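You operate a simulated robot arm through the tools that you are given. There is no shell and no other tool. Be economical: measure what you need, move in short steps, check, and stop when the job is done.

You run a simulated robot arm. Do the job below in one go: nothing can be reset, and whatever is moved stays where it is left.

JOB
Take the bat sander and put it on the tutor deck. Put the wash brush on the ware bench top away on the kiln trolley top. Take the disc sponge and put it on the fitting bench top. Take the pot card and put it on the kiln trolley top. Put the worn glide on the tutor deck. Fetch the rubbing block and set it on the ware bench top. Do these in any order. Set down upright: bat sander, pot card, worn glide, rubbing block.

Only the result counts: the job must be done as asked and must still hold three seconds after the hand-in. Knocking over, shifting, dropping, spilling or breaking anything else fails it.

ROBOT AND FRAMES
A 7-joint arm with a two-finger parallel gripper on a trunk, on a base that drives. Base frame: it is fixed to the floor where the robot stands at the start and does not move with it; the origin is under the middle of the robot, x ahead of it, y to its left, z up; the surface under the hand at the start is at about z = 0.74. Lengths are in m, angles in rad, forces in N, time in s.
Its first joint turns from -2.897 to 2.897 rad. Places, roughly: bat sander (6x9x12 cm) [0.7, -0.2, 0.8]; disc sponge (5x7x13 cm) [0.7, 1, 0.8]; fitting bench top [-0.9, -2.2, 0.8]; kiln trolley top [0.7, 2.4, 0.8]; pot card [0.75, 1.5, 0.75]; rubbing block (6x9x12 cm) [0.5, 2.2, 0.8]; tutor deck (18x47 cm) [-1.12, 0.98, 0.4]; ware bench top [0.7, 1.1, 0.7]; wash brush (4x6x15 cm) [0.5, 0.9, 0.8]; worn glide (4x4x7 cm) [0.8, 1.6, 0.8]. Payload 3.43 kg.
The TCP is the grasp point between the finger pads, 0.03 m short of the fingertips. In the tool frame z runs along the fingers and y along their closing line. Largest opening 0.094 m; finger width 0.028, thickness 0.01; the body of the gripper, 0.05 by 0.096 m, starts 0.055 m behind the TCP.
Orientation is that of the tool frame in the base frame, as a unit quaternion [x, y, z, w]. With the fingers straight down and closing along the base's y, the tool's x points along the base's -x, its y along +y and its z along -z.

CONTROLS
- The arm moves only by the tool move_arm. Its argument "series" is a list of rows, each a list of 3 entries, a list of its own where there are three numbers: the shift along the tool's x, y, z in units of 250 mm (1.0 is 250 mm), then the turn, a rotation vector about the tool's x, y, z in units of 60 degrees (1.0 is 60 degrees), then the gripper command, from -1 (fully open) to 1 (shut), values between in proportion. In form: [[[x, y, z], [wx, wy, wz], grip], ...]. A call has 1 to 12 rows; each row is the pose to reach, as a shift and turn from the pose commanded when the call began, along the tool's axes at that moment. A call with a number of a shift or a turn outside -1 to 1 is refused whole. A row lasts 0.2 s, in which the tool goes at most 0.05 m and 0.15 rad; a call with a longer step from one row to the next is refused whole, and so is a gripper value outside its range. Where a pose cannot be reached the arm comes as near as it can. A force on the tool above 40 N (or 10 N above the force at the start of the call, whichever is more), or a blocked arm, ends the call early, and 0.2 s more pass. The fingers move at their own pace (about 0.045 m/s each) and stop on an object; they squeeze with about 43 N. The grip force told is the motor's: it shows also when the fingers shut on nothing. Time passes only in rows, and 0.2 s behind the last, so rows that repeat a pose let the fingers close. It gives the time, the measured TCP pose, the force on the tool (base axes), the opening and the grip force at its end, in the units of the frame above (readings bear some noise), with the torque about the TCP (base axes, N m) and any sound that the robot's microphone picked up.
- Cameras (640 x 400 px; columns grow to the right, rows downward): "scene" is now at [0.5076, 0.2262, 1.1282]; the picture's right is [0.16, -0.99, 0.00], its down [-0.60, -0.09, -0.80] and it looks along [0.79, 0.12, -0.60] (base axes); focal length 214 px, centre (320, 200). "wrist" rides on the gripper at [0.076, 0.014, -0.102] in the tool frame; the picture's right is [-0.18, 0.98, 0.00], its down [-0.75, -0.14, -0.64] and it looks along [-0.63, -0.12, 0.77] (tool axes); focal length 243 px, centre (320, 200). There is no depth. A picture from a camera that has moved, and an enlarged one, comes with that camera's place and axes in the base frame and with its lens.
- grab_frame(camera): a new picture of that camera. The clock stands still meanwhile.
- move_column(by): slides the trunk up (or, below 0, down) by that many m; the arm and the scene camera ride with it, the base frame stays. It gives what a move gives, with no picture.
- roll_base(legs): drives the robot by 1 to 6 legs, each [ahead, left, turn to the left] in m, m and rad, along the robot's own axes; the way and the turn of a leg run together, so that a leg with both is an arc; at most 1.5 m and 3.142 rad a leg. The arm and the cameras ride along, it lands a little off, and it stops where it bumps. It gives what a move gives.
- head_to(pan, tilt): turns the head with the scene camera to pan (to the left, within 1.798 rad either way) and tilt (down, from -0.506 to 1.204), counted from straight ahead of the robot. It gives what a move gives.
- enlarge(camera, box): a new picture of the part [left, top, right, bottom] of that camera's present view, enlarged. The clock stands still meanwhile.
- job_done(): hands the job in; it is judged then, once.

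Work in short steps. Places have to be worked out from the pictures, the camera data and where the tool is seen: move nearer, look again, correct. Check each grasp and each placing, and mend what went wrong. You have 186 turns and 164 pictures in all, those below and enlarged ones among them. Open the gripper and draw the arm clear of the work before you hand the job in, unless the task says otherwise; then end with one line.

The tools are called after "Request:" as a command line: name --argument value ..., lists and objects as JSON in quotes. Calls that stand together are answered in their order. move_arm: Moves the arm, as the interface text tells. Its arguments: {"type":"object","properties":{"series":{"type":"array","items":{"type":"array"}}},"required":["series"]} The other tools are called the same way: move_column (by) slides the trunk up or down; roll_base (legs) drives the base; head_to (pan, tilt) turns the head that bears the scene camera; grab_frame (camera) takes a picture; enlarge (camera, box) takes an enlarged picture of a part of a camera's view; job_done () hands the job in.

At the start:

```text
clock: 0.0
eef_pos: [0.6251, 0.3037, 1.0991]
tool_rot: [0.0, 1.0, 0.0, 0.0]
ft_force: [0.6, 0.1, 0.0]
torque: [0.02, 0.02, 0.02]
gripper_width: 0.0939
grasp_force: 0.1
trunk travel left (down, up): [-0.225, 0.265]
robot x, y, heading: [-0.0007, 0.0015, -0.0]
head pan, tilt: [0.157, 0.649]
```

scene: 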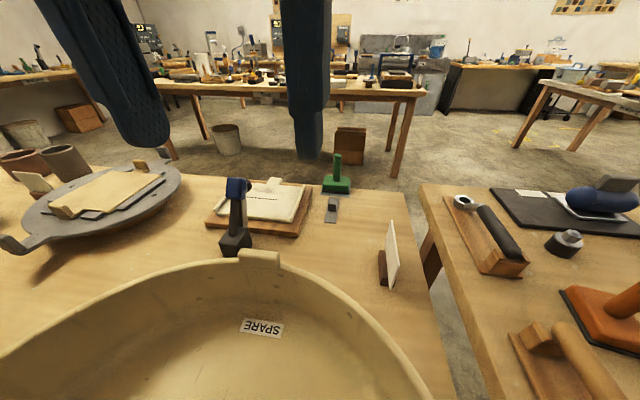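
wrist: 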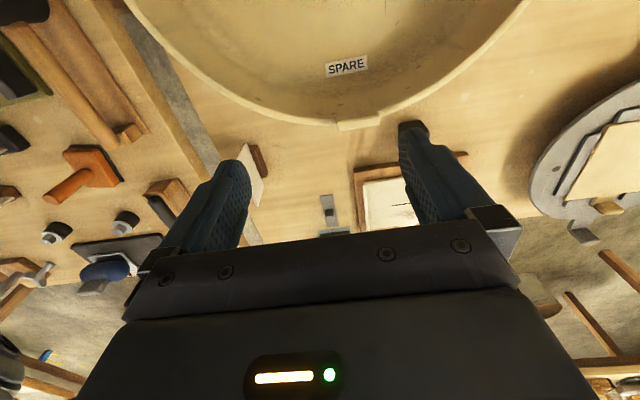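

The start pictures show a table ahead, with a second table to the right. I'll look around with the head first, to the right for the bat sander and then to the left.

Request:
head_to --pan -0.8 --tilt 0.75

Request:
grab_frame --camera "scene"

Request:
head_to --pan 1.2 --tilt 0.5

Request:
grab_frame --camera "scene"

```text
clock: 1.2
eef_pos: [0.6255, 0.3056, 1.0978]
tool_rot: [0.0, 1.0, -0.001, -0.001]
ft_force: [-1.4, 0.3, -0.7]
torque: [-0.01, -0.03, 0.01]
gripper_width: 0.094
grasp_force: 0.0
trunk travel left (down, up): [-0.225, 0.265]
robot x, y, heading: [-0.0004, 0.0015, -0.002]
head pan, tilt: [-0.799, 0.75]
```

```text
161 pictures are left
camera scene: at [0.4796, 0.1533, 1.1197], right [-0.72, -0.7, 0.0], down [-0.48, 0.49, -0.73], along [0.51, -0.52, -0.68], focal length 214 px, centre (320, 200)
```

scene: 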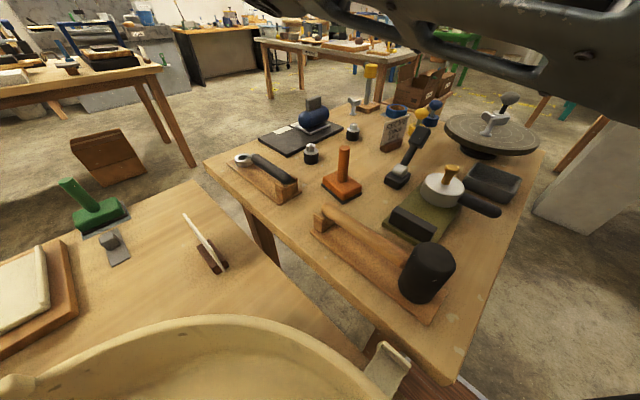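

```text
clock: 3.2
eef_pos: [0.6231, 0.3048, 1.0982]
tool_rot: [0.0, 1.0, 0.001, 0.0]
ft_force: [0.0, -0.4, -0.4]
torque: [-0.02, 0.0, -0.02]
gripper_width: 0.0941
grasp_force: 0.0
trunk travel left (down, up): [-0.225, 0.265]
robot x, y, heading: [-0.0033, 0.0041, -0.001]
head pan, tilt: [1.201, 0.499]
```

```text
160 pictures are left
camera scene: at [0.4548, 0.2974, 1.1416], right [0.93, -0.36, 0.0], down [-0.17, -0.45, -0.88], along [0.32, 0.82, -0.48], focal length 214 px, centre (320, 200)
```

scene: 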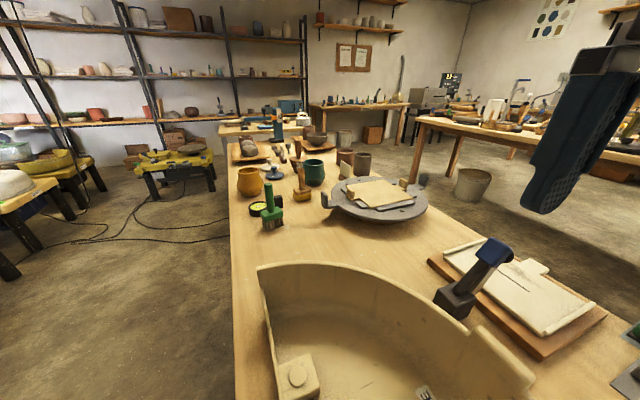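

I'll enlarge the table area to the left and the bat sander's handle candidates.

Request:
enlarge --camera "scene" --box '[210, 100, 450, 250]'

Request:
head_to --pan -0.8 --tilt 0.75

Request:
enlarge --camera "scene" --box '[240, 110, 460, 248]'

```text
2.67 times, centred on (330, 175) of scene
camera zoom: at [0.4548, 0.2974, 1.1416], right [0.93, -0.36, 0.0], down [-0.17, -0.45, -0.88], along [0.32, 0.82, -0.48], focal length 572 px, centre (293, 267)
```

zoom: 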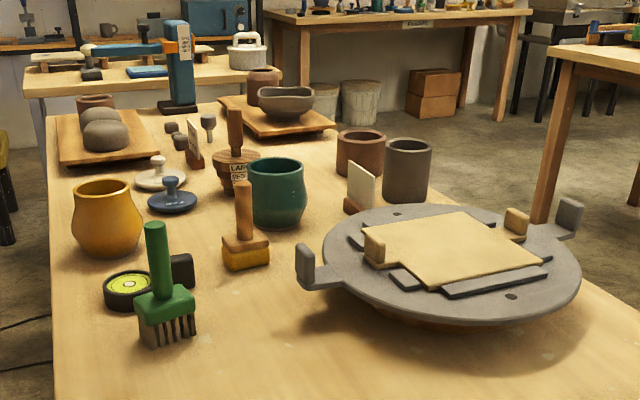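

```text
clock: 5.1
eef_pos: [0.6249, 0.305, 1.0987]
tool_rot: [0.001, 1.0, 0.0, 0.0]
ft_force: [-0.4, -0.3, 0.5]
torque: [0.02, -0.03, -0.03]
gripper_width: 0.0941
grasp_force: 0.0
trunk travel left (down, up): [-0.225, 0.265]
robot x, y, heading: [-0.001, -0.0021, 0.0]
head pan, tilt: [-0.799, 0.75]
```

```text
2.90 times, centred on (350, 179) of scene
camera zoom: at [0.4796, 0.1532, 1.1197], right [-0.72, -0.7, 0.0], down [-0.48, 0.49, -0.73], along [0.51, -0.52, -0.68], focal length 622 px, centre (233, 261)
```

zoom: 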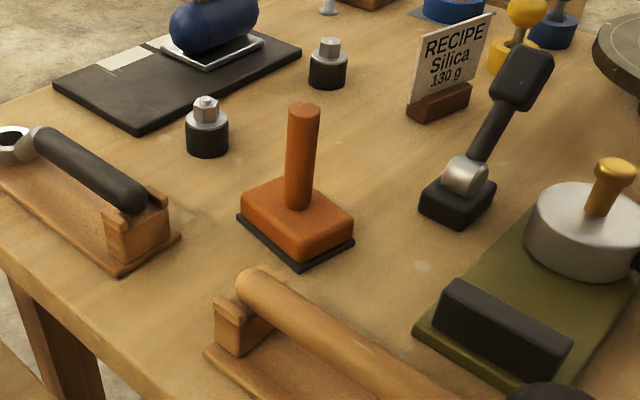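

The orange paddle with the upright handle is the bat sander: handle top near (0.755, -0.215, 0.86). The disc sponge is the yellow block with the wooden handle, and the wash brush is the green brush. I'll move the arm over toward the bat sander, staying high.

Request:
move_arm --series '[[[-0.05, -0.19, 0], [0, 0, 0], -1], [[-0.1, -0.38, 0], [0, 0, 0], -1], [[-0.15, -0.57, 0], [0, 0, 0], -1], [[-0.2, -0.76, 0], [0, 0, 0], -1], [[-0.25, -0.95, 0], [0, 0, 0], -1]]'

Request:
move_arm --series '[[[-0.02, -0.19, 0], [0, 0, 0], -1], [[-0.04, -0.38, 0], [0, 0, 0], -1], [[-0.06, -0.57, 0], [0, 0, 0], -1], [[-0.08, -0.76, 0], [0, 0, 0], -1], [[-0.1, -0.95, 0], [0, 0, 0], -1]]'

Request:
grab_frame --camera "wrist"

Request:
grab_frame --camera "scene"

```text
clock: 6.3
eef_pos: [0.6879, 0.0688, 1.0987]
tool_rot: [0.0, 1.0, 0.001, 0.0]
ft_force: [-1.2, 1.1, 0.4]
torque: [-0.06, 0.02, 0.02]
gripper_width: 0.0939
grasp_force: 0.1
trunk travel left (down, up): [-0.225, 0.265]
robot x, y, heading: [-0.0013, -0.0005, 0.003]
head pan, tilt: [-0.799, 0.75]
```

```text
clock: 7.5
eef_pos: [0.7143, -0.1703, 1.0968]
tool_rot: [-0.001, 1.0, 0.0, 0.001]
ft_force: [-0.1, -1.3, 0.0]
torque: [-0.03, 0.02, 0.02]
gripper_width: 0.094
grasp_force: 0.2
trunk travel left (down, up): [-0.225, 0.265]
robot x, y, heading: [-0.0008, -0.0022, -0.003]
head pan, tilt: [-0.799, 0.75]
```

```text
157 pictures are left
camera wrist: at [0.6368, -0.1555, 1.1995], right [0.18, 0.98, 0.0], down [0.75, -0.14, 0.64], along [0.63, -0.12, -0.77], focal length 243 px, centre (320, 200)
```

wrist: 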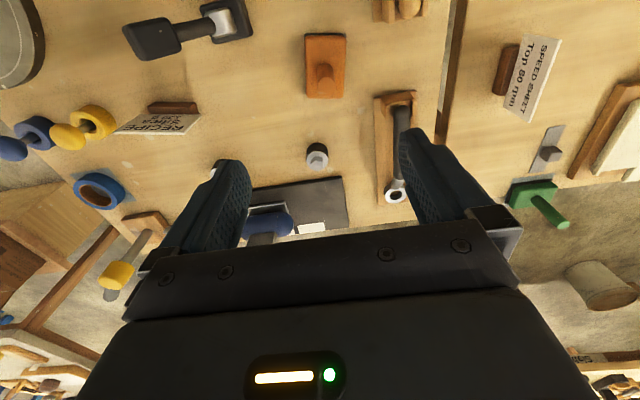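

```text
156 pictures are left
camera scene: at [0.4796, 0.1537, 1.1196], right [-0.72, -0.7, 0.0], down [-0.48, 0.49, -0.73], along [0.51, -0.52, -0.68], focal length 214 px, centre (320, 200)
```

scene: 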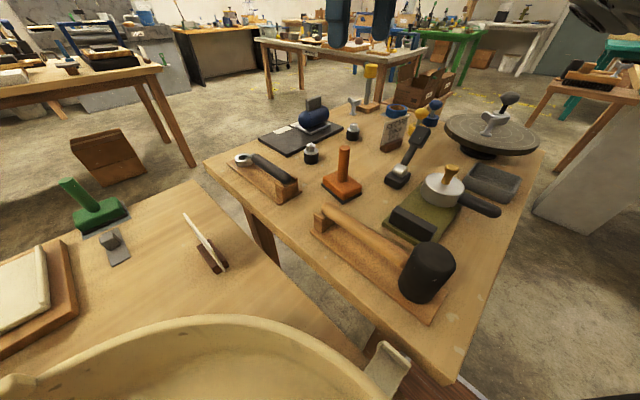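

Triangulating both views puts the handle at about (0.718, -0.165), with its top near z 0.89 and the bench surface near 0.77. I'll come down partway and check.

Request:
move_arm --series '[[[-0.008, 0.01, 0.17], [0, 0, 0], -1], [[-0.016, 0.02, 0.34], [0, 0, 0], -1], [[-0.016, 0.02, 0.5], [0, 0, 0], -1], [[-0.016, 0.02, 0.62], [0, 0, 0], -1]]'

Request:
grab_frame --camera "wrist"

Request:
grab_frame --camera "scene"

```text
clock: 8.5
eef_pos: [0.7154, -0.1642, 0.9421]
tool_rot: [0.0, 1.0, 0.0, 0.0]
ft_force: [-0.5, -0.5, 0.5]
torque: [-0.01, 0.02, -0.01]
gripper_width: 0.094
grasp_force: 0.1
trunk travel left (down, up): [-0.225, 0.265]
robot x, y, heading: [-0.0002, 0.0009, -0.001]
head pan, tilt: [-0.799, 0.75]
```

```text
155 pictures are left
camera wrist: at [0.6386, -0.1498, 1.044], right [0.18, 0.98, 0.0], down [0.75, -0.14, 0.64], along [0.63, -0.12, -0.77], focal length 243 px, centre (320, 200)
```

wrist: 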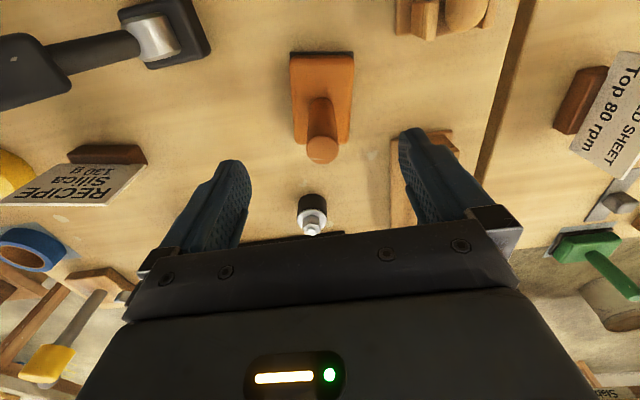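

```text
154 pictures are left
camera scene: at [0.4795, 0.1532, 1.1197], right [-0.72, -0.7, 0.0], down [-0.48, 0.49, -0.73], along [0.51, -0.52, -0.68], focal length 214 px, centre (320, 200)
```

scene: 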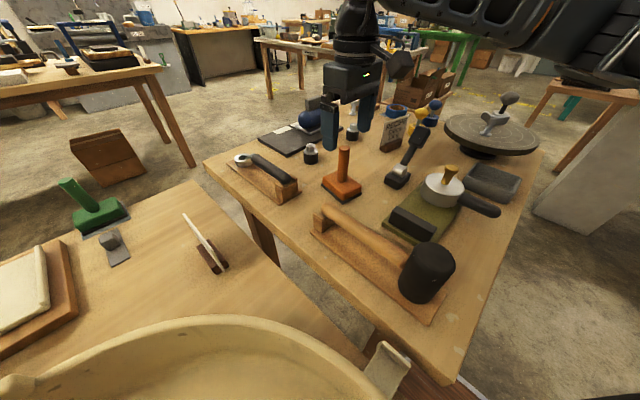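

The handle top lines up at about (0.721, -0.166). Next I descend around it and close.

Request:
move_arm --series '[[[-0.02, -0.008, 0.12], [0, 0, 0], -1], [[-0.02, -0.008, 0.24], [0, 0, 0], -1], [[-0.02, -0.008, 0.33], [0, 0, 0], -1], [[-0.02, -0.008, 0.33], [0, 0, 0], -1]]'

Request:
grab_frame --camera "wrist"

Request:
grab_frame --camera "scene"

```text
clock: 9.5
eef_pos: [0.7209, -0.1668, 0.8606]
tool_rot: [0.0, 1.0, 0.001, 0.0]
ft_force: [-0.4, 0.1, 0.2]
torque: [0.01, 0.01, 0.01]
gripper_width: 0.094
grasp_force: 0.0
trunk travel left (down, up): [-0.225, 0.265]
robot x, y, heading: [-0.001, -0.0021, 0.001]
head pan, tilt: [-0.799, 0.75]
```

```text
153 pictures are left
camera wrist: at [0.6443, -0.1525, 0.9614], right [0.18, 0.98, 0.0], down [0.75, -0.14, 0.64], along [0.63, -0.12, -0.77], focal length 243 px, centre (320, 200)
```

wrist: 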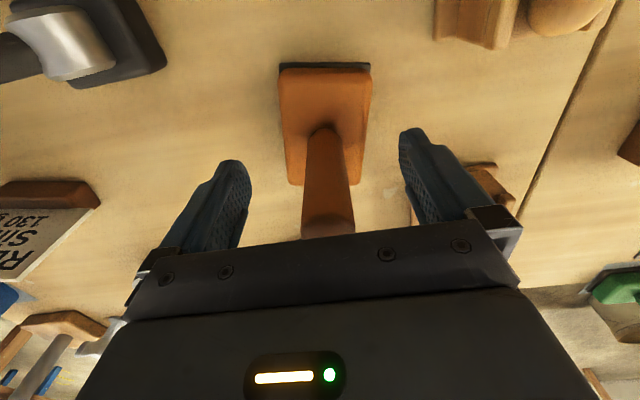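

```text
152 pictures are left
camera scene: at [0.4796, 0.1531, 1.1197], right [-0.72, -0.7, 0.0], down [-0.48, 0.49, -0.73], along [0.51, -0.52, -0.68], focal length 214 px, centre (320, 200)
```

scene: 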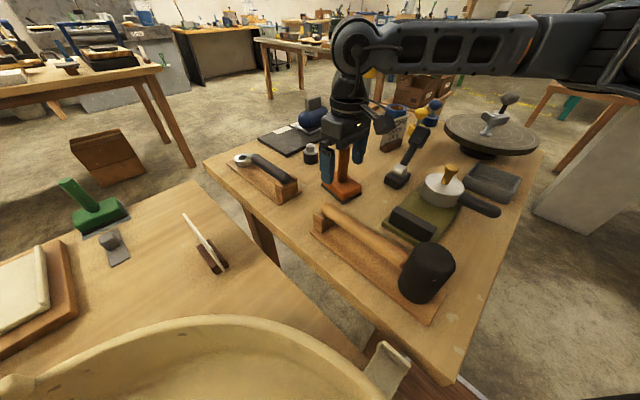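

The handle is between the fingers, so I close on it and lift a little.

Request:
move_arm --series '[[[0, 0, 0], [0, 0, 0], 1], [[0, 0, 0], [0, 0, 0], 1], [[0, 0, 0], [0, 0, 0], 1], [[0, 0, 0], [0, 0, 0], 1], [[0, 0, 0], [0, 0, 0], 1]]'

Request:
move_arm --series '[[[0, 0, -0.1], [0, 0, 0], 1], [[0, 0, -0.28], [0, 0, 0], 1], [[0, 0, -0.46], [0, 0, 0], 1], [[0, 0, -0.64], [0, 0, 0], 1], [[0, 0, -0.82], [0, 0, 0], 1], [[0, 0, -0.96], [0, 0, 0], 1]]'

Request:
grab_frame --camera "wrist"

Request:
head_to --pan 1.79 --tilt 0.5

Request:
grab_frame --camera "scene"

```text
clock: 10.7
eef_pos: [0.7216, -0.1669, 0.8599]
tool_rot: [-0.001, 1.0, 0.0, 0.0]
ft_force: [0.1, 3.0, 3.8]
torque: [0.02, -0.18, 0.07]
gripper_width: 0.0237
grasp_force: 32.7
trunk travel left (down, up): [-0.225, 0.265]
robot x, y, heading: [0.0027, -0.004, 0.003]
head pan, tilt: [-0.799, 0.75]
```

```text
clock: 12.1
eef_pos: [0.7225, -0.1651, 1.1012]
tool_rot: [0.0, 1.0, 0.001, -0.001]
ft_force: [0.0, 0.5, -2.5]
torque: [0.01, 0.01, -0.01]
gripper_width: 0.0236
grasp_force: 42.8
trunk travel left (down, up): [-0.225, 0.265]
robot x, y, heading: [-0.0012, 0.0019, 0.002]
head pan, tilt: [-0.799, 0.75]
```

```text
151 pictures are left
camera wrist: at [0.6443, -0.1512, 1.2033], right [0.18, 0.98, 0.0], down [0.75, -0.14, 0.64], along [0.63, -0.12, -0.77], focal length 243 px, centre (320, 200)
```

wrist: 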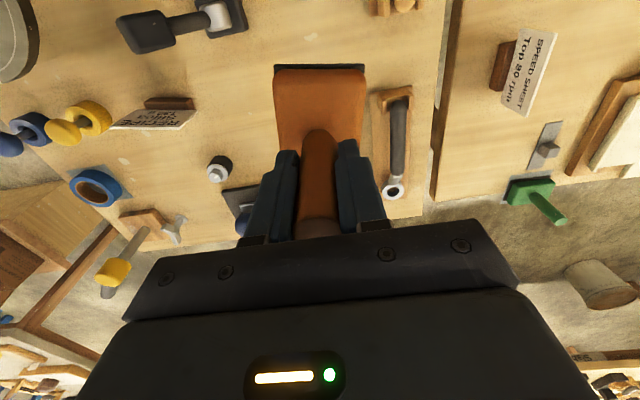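

```text
clock: 14.4
eef_pos: [0.7218, -0.1657, 1.1003]
tool_rot: [0.001, 1.0, 0.0, 0.0]
ft_force: [-0.3, 0.2, -2.1]
torque: [-0.02, -0.02, 0.02]
gripper_width: 0.0236
grasp_force: 43.0
trunk travel left (down, up): [-0.225, 0.265]
robot x, y, heading: [0.0018, 0.0004, -0.001]
head pan, tilt: [1.791, 0.499]
```

```text
150 pictures are left
camera scene: at [0.402, 0.3013, 1.1416], right [0.98, 0.22, 0.0], down [0.1, -0.47, -0.88], along [-0.19, 0.86, -0.48], focal length 214 px, centre (320, 200)
```

scene: 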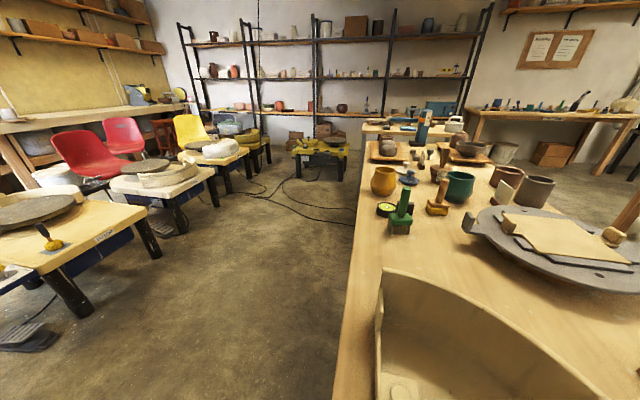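

The bat sander is held at width 23.6 mm, with the TCP about 0.09 above its base. The low table with a label at the left looks like the tutor deck, so I'll turn around to face it.

Request:
roll_base --legs '[[0, 0, 1.57], [0, 0, 1.57]]'

Request:
head_to --pan -0.7 --tilt 0.6

Request:
grab_frame --camera "scene"

```text
clock: 16.4
eef_pos: [0.7128, 0.1313, 1.1007]
tool_rot: [-0.207, 0.978, 0.0, 0.0]
ft_force: [0.9, -0.4, -2.6]
torque: [0.01, 0.01, 0.03]
gripper_width: 0.0236
grasp_force: 43.2
trunk travel left (down, up): [-0.225, 0.265]
robot x, y, heading: [-0.0137, -0.0115, 0.427]
head pan, tilt: [1.791, 0.499]
stopped in leg 1: the robot was blocked; the commanded pose is now the measured one
```

```text
clock: 18.6
eef_pos: [0.7117, 0.1313, 1.1014]
tool_rot: [-0.208, 0.978, 0.001, 0.001]
ft_force: [0.4, 0.5, -2.5]
torque: [-0.02, 0.01, 0.0]
gripper_width: 0.0234
grasp_force: 42.7
trunk travel left (down, up): [-0.225, 0.265]
robot x, y, heading: [-0.0125, -0.0106, 0.425]
head pan, tilt: [-0.7, 0.6]
```

```text
149 pictures are left
camera scene: at [0.3681, 0.3305, 1.1325], right [-0.27, -0.96, 0.0], down [-0.54, 0.15, -0.83], along [0.79, -0.23, -0.57], focal length 214 px, centre (320, 200)
```

scene: 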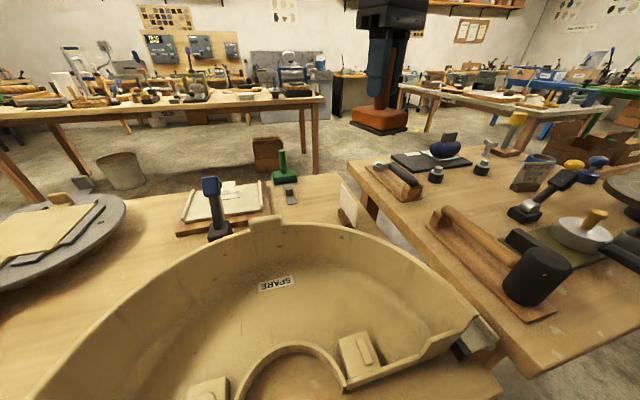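

The turn was blocked, probably by the base meeting the bench. I'll check the floor behind before backing off.

Request:
head_to --pan 1.79 --tilt 0.6

Request:
grab_frame --camera "scene"

Request:
head_to --pan -1.79 --tilt 0.6

Request:
grab_frame --camera "scene"

```text
clock: 20.9
eef_pos: [0.7109, 0.1308, 1.101]
tool_rot: [-0.209, 0.978, 0.0, 0.0]
ft_force: [0.0, -0.3, -1.8]
torque: [0.01, -0.01, 0.02]
gripper_width: 0.0235
grasp_force: 43.3
trunk travel left (down, up): [-0.225, 0.265]
robot x, y, heading: [-0.0132, -0.0141, 0.424]
head pan, tilt: [1.791, 0.6]
```

```text
148 pictures are left
camera scene: at [0.2302, 0.4255, 1.1325], right [0.8, 0.6, 0.0], down [0.34, -0.45, -0.83], along [-0.49, 0.66, -0.56], focal length 214 px, centre (320, 200)
```

scene: 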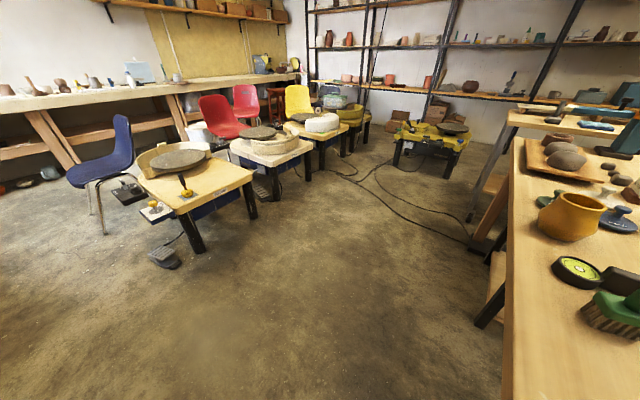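

```text
clock: 23.9
eef_pos: [0.7116, 0.1306, 1.1015]
tool_rot: [-0.208, 0.978, 0.0, 0.0]
ft_force: [0.7, 1.6, -2.6]
torque: [0.05, 0.0, 0.03]
gripper_width: 0.0232
grasp_force: 42.9
trunk travel left (down, up): [-0.225, 0.265]
robot x, y, heading: [-0.0131, -0.0131, 0.422]
head pan, tilt: [-1.791, 0.6]
```

```text
147 pictures are left
camera scene: at [0.3009, 0.2681, 1.1325], right [-0.98, -0.2, 0.0], down [-0.11, 0.55, -0.83], along [0.17, -0.81, -0.56], focal length 214 px, centre (320, 200)
```

scene: 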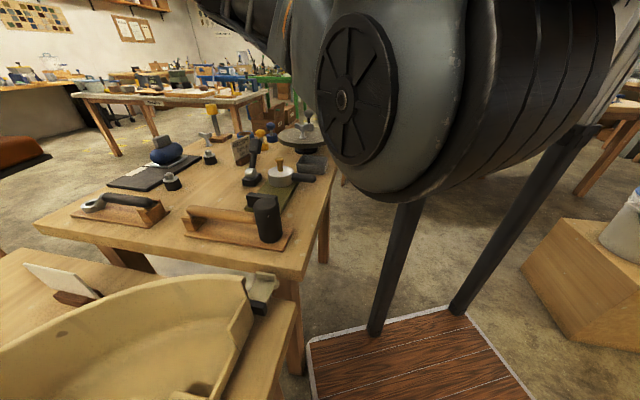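

The floor between the bench and the low tables is clear; the tutor deck's near edge is at about x -0.95, y 0.7 to 1.2. I'll back away from the bench and then turn to face -x.

Request:
roll_base --legs '[[-0.15, 0.4, 0], [0, 0, 1.36], [0, 0, 1.36]]'

Request:
head_to --pan -0.7 --tilt 0.7

Request:
grab_frame --camera "scene"

```text
clock: 33.3
eef_pos: [-1.0412, 0.4376, 1.1014]
tool_rot: [1.0, 0.013, 0.0, 0.0]
ft_force: [-0.5, -0.3, -2.2]
torque: [-0.02, -0.01, -0.03]
gripper_width: 0.0236
grasp_force: 42.5
trunk travel left (down, up): [-0.225, 0.265]
robot x, y, heading: [-0.3171, 0.2909, -3.109]
head pan, tilt: [-1.791, 0.6]
```

```text
clock: 34.6
eef_pos: [-1.0407, 0.4375, 1.1006]
tool_rot: [1.0, 0.013, 0.0, 0.0]
ft_force: [-0.5, 0.1, -2.2]
torque: [0.01, -0.01, -0.01]
gripper_width: 0.0237
grasp_force: 43.0
trunk travel left (down, up): [-0.225, 0.265]
robot x, y, heading: [-0.3148, 0.2899, -3.114]
head pan, tilt: [-0.7, 0.7]
```

```text
146 pictures are left
camera scene: at [-0.7982, 0.1146, 1.1239], right [0.62, 0.78, 0.0], down [0.5, -0.4, -0.76], along [-0.6, 0.48, -0.64], focal length 214 px, centre (320, 200)
```

scene: 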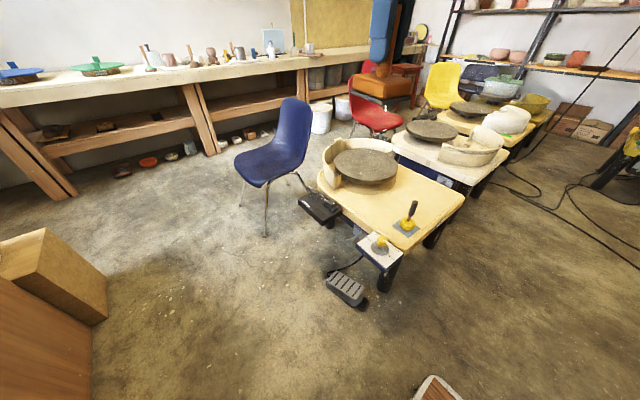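

The deck's projected centre falls on the yellow strip with a small yellow-handled tool standing on it. I'll enlarge that.

Request:
enlarge --camera "scene" --box '[300, 120, 500, 310]'

```text
2.11 times, centred on (400, 215) of scene
camera zoom: at [-0.7982, 0.1146, 1.1239], right [0.62, 0.78, 0.0], down [0.5, -0.4, -0.76], along [-0.6, 0.48, -0.64], focal length 452 px, centre (152, 168)
```

zoom: 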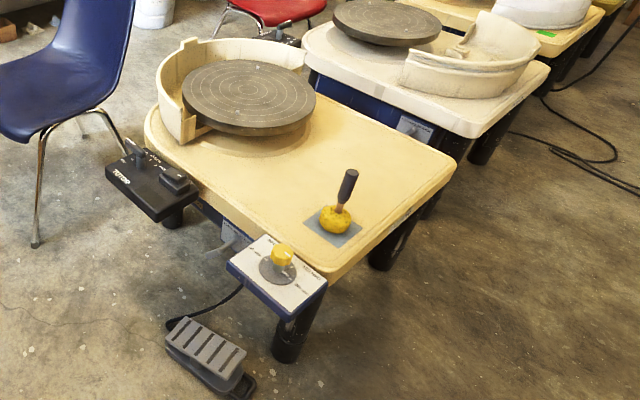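

The deck spans about x -1.21 to -1.03 and y 0.74 to 1.25, with a tool standing at (-1.06, 0.82). I'll place the sander near (-1.11, 1.12), so I drive sideways first.

Request:
roll_base --legs '[[0.05, -0.66, -0.027]]'

Request:
move_column --by -0.2

Request:
head_to --pan -0.2 --tilt 0.9

Request:
grab_frame --camera "scene"

Request:
grab_frame --camera "wrist"

```text
clock: 38.3
eef_pos: [-1.0956, 1.1163, 1.1006]
tool_rot: [1.0, -0.001, -0.001, 0.0]
ft_force: [-0.4, -0.3, -2.2]
torque: [0.0, 0.05, 0.01]
gripper_width: 0.0236
grasp_force: 42.8
trunk travel left (down, up): [-0.225, 0.265]
robot x, y, heading: [-0.3782, 0.9464, 3.138]
head pan, tilt: [-0.7, 0.7]
```

```text
clock: 40.4
eef_pos: [-1.0951, 1.1156, 0.9014]
tool_rot: [1.0, -0.002, 0.0, 0.0]
ft_force: [0.6, -0.2, -2.1]
torque: [-0.03, 0.01, -0.03]
gripper_width: 0.0231
grasp_force: 43.6
trunk travel left (down, up): [-0.025, 0.465]
robot x, y, heading: [-0.3735, 0.9533, 3.142]
head pan, tilt: [-0.7, 0.7]
```

```text
clock: 41.4
eef_pos: [-1.096, 1.1167, 0.9013]
tool_rot: [1.0, -0.001, 0.0, 0.0]
ft_force: [-0.2, 0.1, -2.4]
torque: [-0.02, -0.02, 0.02]
gripper_width: 0.0237
grasp_force: 43.2
trunk travel left (down, up): [-0.025, 0.465]
robot x, y, heading: [-0.3765, 0.9506, 3.14]
head pan, tilt: [-0.201, 0.901]
```

```text
144 pictures are left
camera scene: at [-0.8709, 0.7474, 0.9078], right [0.2, 0.98, 0.0], down [0.77, -0.16, -0.62], along [-0.61, 0.12, -0.78], focal length 214 px, centre (320, 200)
```

scene: 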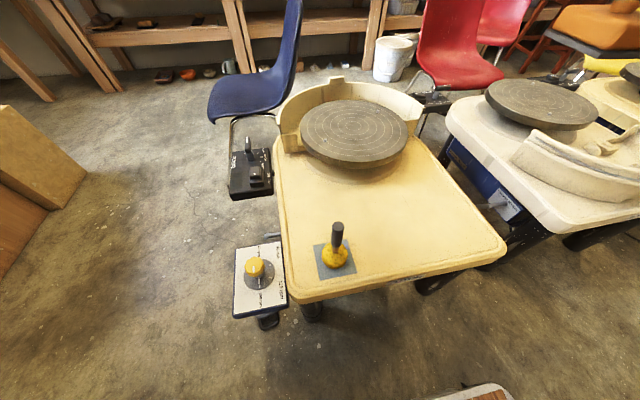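

```text
143 pictures are left
camera wrist: at [-1.0202, 1.1027, 1.0031], right [-0.19, -0.98, 0.0], down [-0.75, 0.14, 0.64], along [-0.63, 0.12, -0.77], focal length 243 px, centre (320, 200)
```

wrist: 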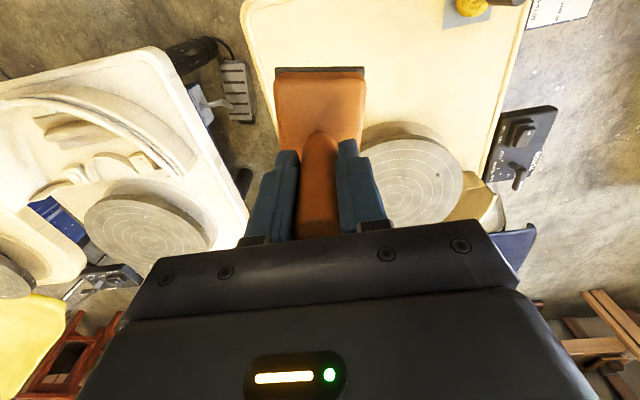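

The deck surface looks like z 0.40 to 0.43. I'll descend in steps and watch the force.

Request:
move_arm --series '[[[-0.05, 0, 0.18], [0, 0, 0], 1], [[-0.05, 0, 0.36], [0, 0, 0], 1], [[-0.05, 0, 0.54], [0, 0, 0], 1], [[-0.05, 0, 0.72], [0, 0, 0], 1], [[-0.05, 0, 0.9], [0, 0, 0], 1], [[-0.05, 0, 1.0], [0, 0, 0], 1]]'

Request:
move_arm --series '[[[0, 0, 0.16], [0, 0, 0], 1], [[0, 0, 0.3], [0, 0, 0], 1], [[0, 0, 0.38], [0, 0, 0], 1]]'

Request:
grab_frame --camera "scene"

```text
clock: 42.8
eef_pos: [-1.1073, 1.1166, 0.6509]
tool_rot: [1.0, -0.001, 0.0, 0.0]
ft_force: [-0.8, -0.7, -2.8]
torque: [0.0, 0.01, 0.0]
gripper_width: 0.0235
grasp_force: 42.9
trunk travel left (down, up): [-0.025, 0.465]
robot x, y, heading: [-0.3752, 0.9462, -3.138]
head pan, tilt: [-0.201, 0.901]
```

```text
clock: 43.6
eef_pos: [-1.1075, 1.1165, 0.5563]
tool_rot: [1.0, -0.001, 0.0, 0.0]
ft_force: [0.5, -0.3, -2.1]
torque: [0.01, 0.04, 0.03]
gripper_width: 0.0236
grasp_force: 43.3
trunk travel left (down, up): [-0.025, 0.465]
robot x, y, heading: [-0.3767, 0.9486, 3.145]
head pan, tilt: [-0.201, 0.901]
```

```text
142 pictures are left
camera scene: at [-0.8709, 0.7474, 0.9078], right [0.2, 0.98, 0.0], down [0.77, -0.16, -0.62], along [-0.61, 0.12, -0.78], focal length 214 px, centre (320, 200)
```

scene: 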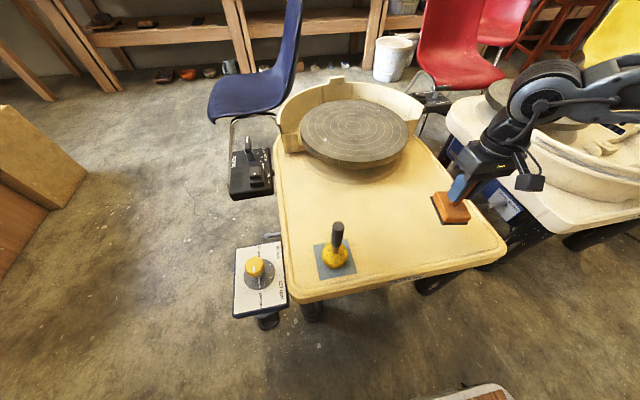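

The sander hangs over the deck's right part with good margins. I'll go down in finer steps.

Request:
move_arm --series '[[[0, 0, 0.04], [0, 0, 0], 1], [[0, 0, 0.08], [0, 0, 0], 1], [[0, 0, 0.11], [0, 0, 0], 1]]'

Request:
move_arm --series '[[[0, 0, 0.012], [0, 0, 0], 1], [[0, 0, 0.024], [0, 0, 0], 1], [[0, 0, 0.036], [0, 0, 0], 1]]'

```text
clock: 44.4
eef_pos: [-1.1083, 1.1172, 0.529]
tool_rot: [1.0, -0.002, 0.0, 0.0]
ft_force: [-0.3, -0.1, -2.1]
torque: [-0.02, -0.01, -0.01]
gripper_width: 0.0235
grasp_force: 43.1
trunk travel left (down, up): [-0.025, 0.465]
robot x, y, heading: [-0.3735, 0.9456, 3.147]
head pan, tilt: [-0.201, 0.901]
```

```text
clock: 45.2
eef_pos: [-1.1071, 1.1166, 0.5196]
tool_rot: [1.0, -0.002, 0.001, 0.0]
ft_force: [-0.4, -0.1, -2.4]
torque: [-0.02, 0.0, -0.02]
gripper_width: 0.0238
grasp_force: 43.4
trunk travel left (down, up): [-0.025, 0.465]
robot x, y, heading: [-0.3755, 0.9508, 3.143]
head pan, tilt: [-0.201, 0.901]
```

No contact yet at z 0.520, so I keep going in 3 mm steps.

Request:
move_arm --series '[[[0, 0, 0.012], [0, 0, 0], 1], [[0, 0, 0.024], [0, 0, 0], 1], [[0, 0, 0.036], [0, 0, 0], 1]]'

Request:
move_arm --series '[[[0, 0, 0.012], [0, 0, 0], 1], [[0, 0, 0.024], [0, 0, 0], 1]]'

Request:
grab_frame --camera "scene"

```text
clock: 46.0
eef_pos: [-1.1082, 1.1167, 0.5117]
tool_rot: [1.0, 0.0, 0.0, 0.0]
ft_force: [-0.6, -0.9, -2.6]
torque: [0.0, -0.01, -0.03]
gripper_width: 0.0237
grasp_force: 43.2
trunk travel left (down, up): [-0.025, 0.465]
robot x, y, heading: [-0.3728, 0.9511, 3.144]
head pan, tilt: [-0.201, 0.901]
```

```text
clock: 46.6
eef_pos: [-1.1085, 1.1175, 0.5049]
tool_rot: [1.0, -0.001, 0.001, -0.001]
ft_force: [-0.2, -0.4, -1.8]
torque: [-0.01, -0.01, -0.03]
gripper_width: 0.0236
grasp_force: 43.4
trunk travel left (down, up): [-0.025, 0.465]
robot x, y, heading: [-0.374, 0.9513, 3.144]
head pan, tilt: [-0.201, 0.901]
```

```text
141 pictures are left
camera scene: at [-0.8709, 0.7474, 0.9077], right [0.2, 0.98, 0.0], down [0.77, -0.16, -0.62], along [-0.61, 0.12, -0.78], focal length 214 px, centre (320, 200)
```

scene: 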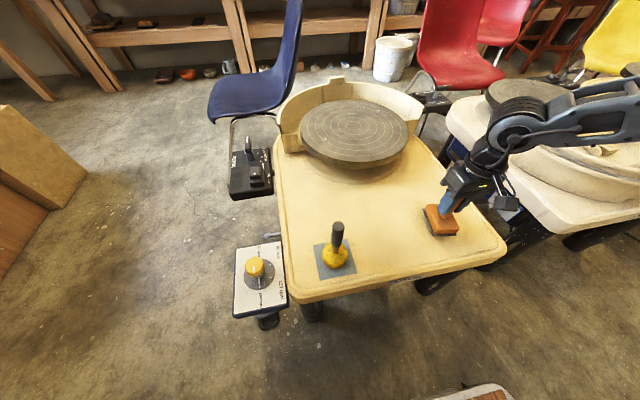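

Still hanging free; I continue in small steps.

Request:
move_arm --series '[[[0, 0, 0.012], [0, 0, 0], 1], [[0, 0, 0.024], [0, 0, 0], 1]]'

Request:
move_arm --series '[[[0, 0, 0.012], [0, 0, 0], 1], [[0, 0, 0.02], [0, 0, 0], 1]]'

Request:
move_arm --series '[[[0, 0, 0.012], [0, 0, 0], 1], [[0, 0, 0.02], [0, 0, 0], 1]]'

Request:
enlarge --camera "scene" --box '[380, 160, 520, 280]'

```text
clock: 47.2
eef_pos: [-1.1075, 1.1154, 0.4989]
tool_rot: [1.0, 0.0, 0.0, -0.001]
ft_force: [-0.2, 0.3, -1.5]
torque: [0.02, -0.03, -0.02]
gripper_width: 0.0235
grasp_force: 43.0
trunk travel left (down, up): [-0.025, 0.465]
robot x, y, heading: [-0.3753, 0.9501, 3.14]
head pan, tilt: [-0.201, 0.901]
```

```text
clock: 47.8
eef_pos: [-1.1075, 1.117, 0.4933]
tool_rot: [1.0, -0.002, 0.0, 0.0]
ft_force: [-0.6, 0.9, -1.7]
torque: [0.0, -0.02, 0.01]
gripper_width: 0.0233
grasp_force: 42.9
trunk travel left (down, up): [-0.025, 0.465]
robot x, y, heading: [-0.3743, 0.9481, 3.137]
head pan, tilt: [-0.201, 0.901]
```

```text
clock: 48.4
eef_pos: [-1.1072, 1.1165, 0.4909]
tool_rot: [1.0, -0.001, -0.001, 0.0]
ft_force: [6.0, -0.8, 12.4]
torque: [0.04, 0.01, -0.02]
gripper_width: 0.0236
grasp_force: 43.2
trunk travel left (down, up): [-0.025, 0.465]
robot x, y, heading: [-0.3735, 0.9532, 3.141]
head pan, tilt: [-0.201, 0.901]
```

```text
3.33 times, centred on (450, 220) of scene
camera zoom: at [-0.8706, 0.7473, 0.9082], right [0.2, 0.98, 0.0], down [0.77, -0.16, -0.62], along [-0.61, 0.12, -0.78], focal length 715 px, centre (-113, 133)
```

zoom: 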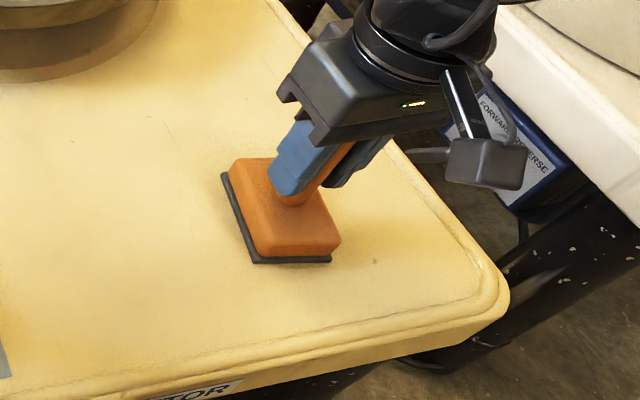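

Contact at TCP z 0.491, so the deck is at 0.40. I release and lift straight up.

Request:
move_arm --series '[[[0, 0, 0], [0, 0, 0], -1], [[0, 0, 0], [0, 0, 0], -1], [[0, 0, 0], [0, 0, 0], -1], [[0, 0, -0.02], [0, 0, 0], -1], [[0, 0, -0.15], [0, 0, 0], -1], [[0, 0, -0.3], [0, 0, 0], -1], [[0, 0, -0.45], [0, 0, 0], -1], [[0, 0, -0.6], [0, 0, 0], -1], [[0, 0, -0.79], [0, 0, 0], -1], [[0, 0, -0.97], [0, 0, 0], -1]]'

Request:
grab_frame --camera "scene"

Request:
move_column --by 0.3

```text
clock: 50.6
eef_pos: [-1.1068, 1.1166, 0.7311]
tool_rot: [1.0, -0.001, 0.001, 0.0]
ft_force: [-0.1, -0.6, 0.4]
torque: [0.01, 0.0, -0.01]
gripper_width: 0.0939
grasp_force: 0.1
trunk travel left (down, up): [-0.025, 0.465]
robot x, y, heading: [-0.3738, 0.9478, -3.141]
head pan, tilt: [-0.201, 0.901]
```

```text
139 pictures are left
camera scene: at [-0.8709, 0.7473, 0.9076], right [0.2, 0.98, 0.0], down [0.77, -0.16, -0.62], along [-0.61, 0.12, -0.78], focal length 214 px, centre (320, 200)
```

scene: 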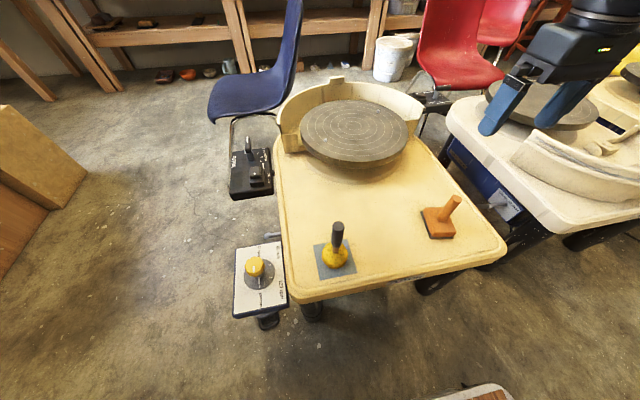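

```text
clock: 53.6
eef_pos: [-1.1075, 1.115, 1.0312]
tool_rot: [1.0, -0.001, 0.0, 0.0]
ft_force: [0.6, -0.3, 0.6]
torque: [-0.01, 0.01, -0.02]
gripper_width: 0.0938
grasp_force: 0.1
trunk travel left (down, up): [-0.325, 0.165]
robot x, y, heading: [-0.3749, 0.9505, 3.138]
head pan, tilt: [-0.201, 0.901]
```

The bat sander stands upright on the deck. Next is the worn glide: I shift along +y, turn around, and approach the ware bench at y about 1.5.

Request:
roll_base --legs '[[-0.05, -0.55, 0], [0, 0, -1.57], [0, 0, -1.57], [0.25, 0, 0]]'

Request:
head_to --pan 0.0 --tilt 0.7

Request:
grab_frame --camera "scene"

Request:
grab_frame --camera "wrist"

```text
clock: 65.8
eef_pos: [0.66, 1.3461, 1.0307]
tool_rot: [-0.002, 1.0, 0.0, 0.0]
ft_force: [-1.1, -0.7, -0.7]
torque: [-0.03, -0.04, -0.02]
gripper_width: 0.0941
grasp_force: 0.1
trunk travel left (down, up): [-0.325, 0.165]
robot x, y, heading: [-0.0735, 1.5034, 0.01]
head pan, tilt: [-0.201, 0.901]
```

```text
clock: 66.6
eef_pos: [0.6606, 1.3459, 1.0322]
tool_rot: [-0.002, 1.0, -0.001, 0.0]
ft_force: [-0.1, -0.6, 0.0]
torque: [-0.01, -0.03, 0.01]
gripper_width: 0.0939
grasp_force: 0.1
trunk travel left (down, up): [-0.325, 0.165]
robot x, y, heading: [-0.0751, 1.5072, 0.009]
head pan, tilt: [0.0, 0.7]
```

```text
138 pictures are left
camera scene: at [0.4315, 1.7229, 1.2239], right [0.01, -1.0, 0.0], down [-0.64, 0.0, -0.76], along [0.76, 0.01, -0.64], focal length 214 px, centre (320, 200)
```

scene: 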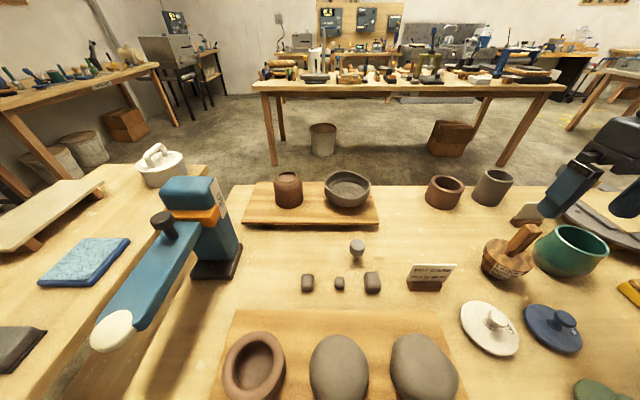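

```text
137 pictures are left
camera wrist: at [0.5834, 1.36, 1.1334], right [0.18, 0.98, 0.0], down [0.75, -0.14, 0.64], along [0.63, -0.11, -0.77], focal length 243 px, centre (320, 200)
```

wrist: 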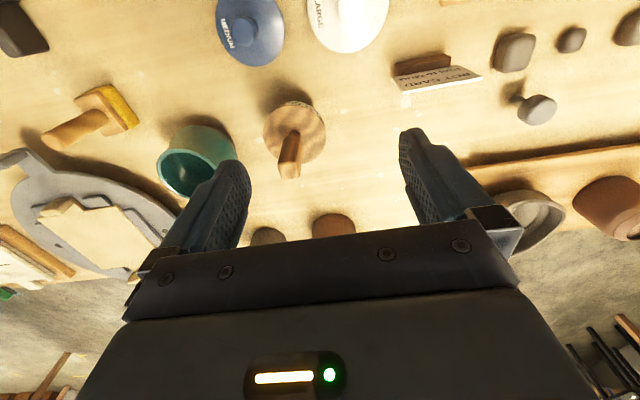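

The worn glide should be the grey mushroom shape at (357, 248), beside the pot card. I enlarge to confirm.

Request:
enlarge --camera "scene" --box '[280, 215, 480, 315]'

Request:
enlarge --camera "wrist" --box '[370, 0, 640, 150]'

```text
3.20 times, centred on (380, 265) of scene
camera zoom: at [0.4315, 1.7229, 1.2239], right [0.01, -1.0, 0.0], down [-0.64, 0.0, -0.76], along [0.76, 0.01, -0.64], focal length 686 px, centre (128, -8)
```

zoom: 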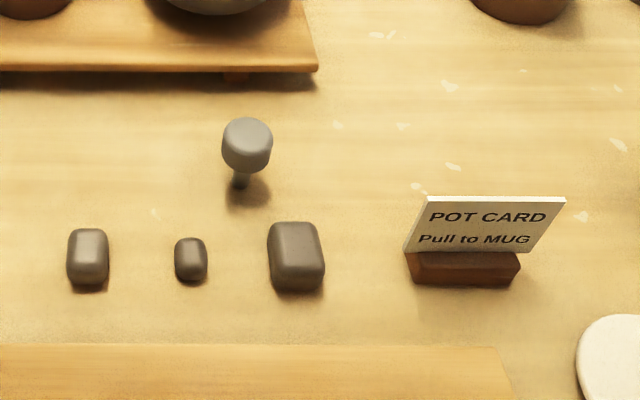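

```text
2.37 times, centred on (505, 75) of wrist
camera zoom: at [0.5834, 1.36, 1.1334], right [0.18, 0.98, 0.0], down [0.75, -0.14, 0.64], along [0.63, -0.11, -0.77], focal length 575 px, centre (-118, 496)
```

zoom: 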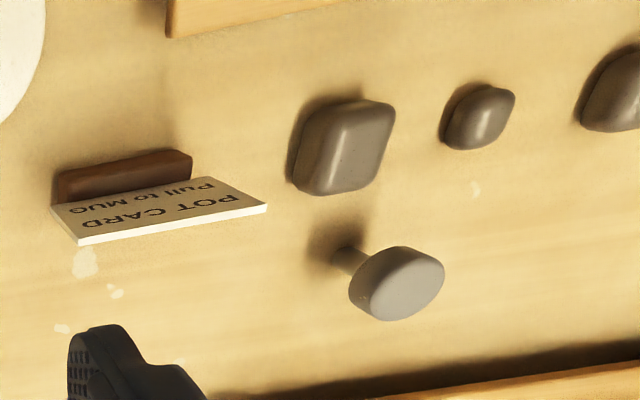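

The glide's cap is near (0.757, 1.638, 0.80), and it seems to stand on a thin stem. I'll move above it and look closer.

Request:
move_arm --series '[[[-0.06, 0.18, 0], [0, 0, 0], -1], [[-0.12, 0.36, 0], [0, 0, 0], -1], [[-0.18, 0.54, 0], [0, 0, 0], -1], [[-0.22, 0.73, 0.02], [0, 0, 0], -1], [[-0.22, 0.92, 0.04], [0, 0, 0], -1]]'

Request:
move_arm --series '[[[-0.08, 0.12, 0.1], [0, 0, 0], -1], [[-0.15, 0.23, 0.2], [0, 0, 0], -1], [[-0.15, 0.23, 0.38], [0, 0, 0], -1]]'

Request:
grab_frame --camera "wrist"

Request:
enlarge --camera "scene" --box '[300, 215, 420, 295]'

```text
clock: 67.8
eef_pos: [0.7137, 1.5744, 1.0211]
tool_rot: [-0.002, 1.0, 0.0, 0.001]
ft_force: [0.0, 0.1, -0.5]
torque: [0.01, 0.0, -0.01]
gripper_width: 0.0937
grasp_force: 0.0
trunk travel left (down, up): [-0.325, 0.165]
robot x, y, heading: [-0.0694, 1.5028, 0.007]
head pan, tilt: [0.0, 0.7]
```

```text
clock: 68.6
eef_pos: [0.7521, 1.6351, 0.9265]
tool_rot: [-0.002, 1.0, 0.0, 0.0]
ft_force: [0.7, -0.6, -0.4]
torque: [-0.02, 0.04, -0.04]
gripper_width: 0.0938
grasp_force: 0.1
trunk travel left (down, up): [-0.325, 0.165]
robot x, y, heading: [-0.0775, 1.5071, 0.007]
head pan, tilt: [0.0, 0.7]
```

```text
134 pictures are left
camera wrist: at [0.6749, 1.6492, 1.028], right [0.18, 0.98, 0.0], down [0.75, -0.14, 0.64], along [0.63, -0.11, -0.77], focal length 243 px, centre (320, 200)
```

wrist: 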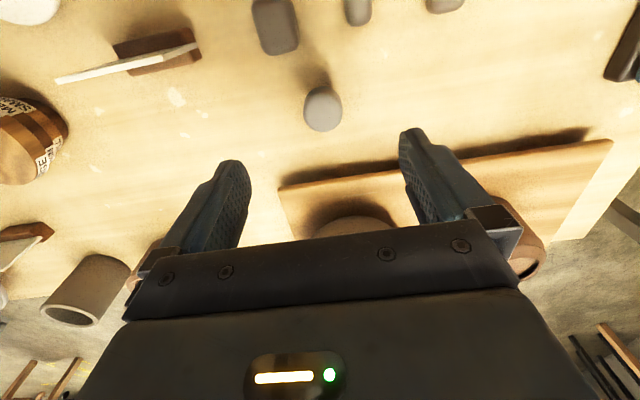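

```text
5.00 times, centred on (360, 255) of scene
camera zoom: at [0.4313, 1.723, 1.2241], right [0.01, -1.0, 0.0], down [-0.64, 0.0, -0.77], along [0.77, 0.01, -0.64], focal length 1072 px, centre (120, -75)
```

zoom: 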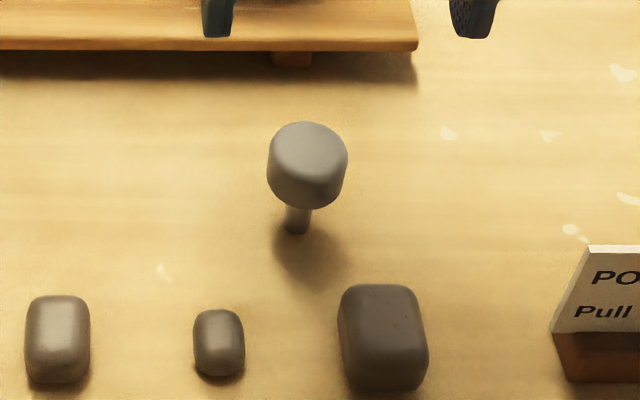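

It really does stand on its stem, cap up, so I'll keep that orientation. I descend around the cap at (0.75, 1.638).

Request:
move_arm --series '[[[0, 0.012, 0.14], [0, 0, 0], -1], [[0, 0.012, 0.28], [0, 0, 0], -1], [[0, 0.012, 0.4], [0, 0, 0], -1], [[0, 0.012, 0.48], [0, 0, 0], -1]]'

Request:
grab_frame --camera "wrist"

Request:
grab_frame --camera "scene"

```text
clock: 69.6
eef_pos: [0.752, 1.6371, 0.8083]
tool_rot: [-0.003, 1.0, 0.0, 0.0]
ft_force: [-0.2, 0.2, -0.4]
torque: [0.01, 0.02, 0.02]
gripper_width: 0.0941
grasp_force: 0.1
trunk travel left (down, up): [-0.325, 0.165]
robot x, y, heading: [-0.0734, 1.51, 0.009]
head pan, tilt: [0.0, 0.7]
```

```text
132 pictures are left
camera wrist: at [0.6742, 1.651, 0.9086], right [0.18, 0.98, 0.0], down [0.75, -0.14, 0.64], along [0.63, -0.11, -0.77], focal length 243 px, centre (320, 200)
```

wrist: 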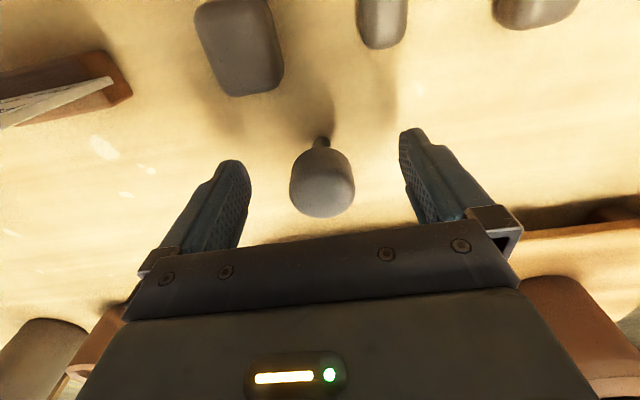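

```text
131 pictures are left
camera scene: at [0.4315, 1.723, 1.224], right [0.01, -1.0, 0.0], down [-0.64, 0.0, -0.76], along [0.76, 0.01, -0.64], focal length 214 px, centre (320, 200)
```

scene: 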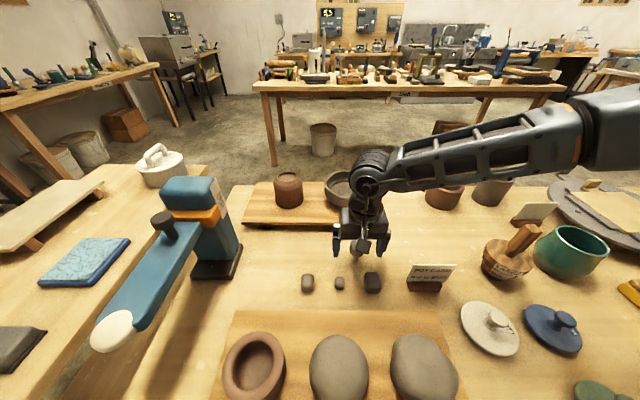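

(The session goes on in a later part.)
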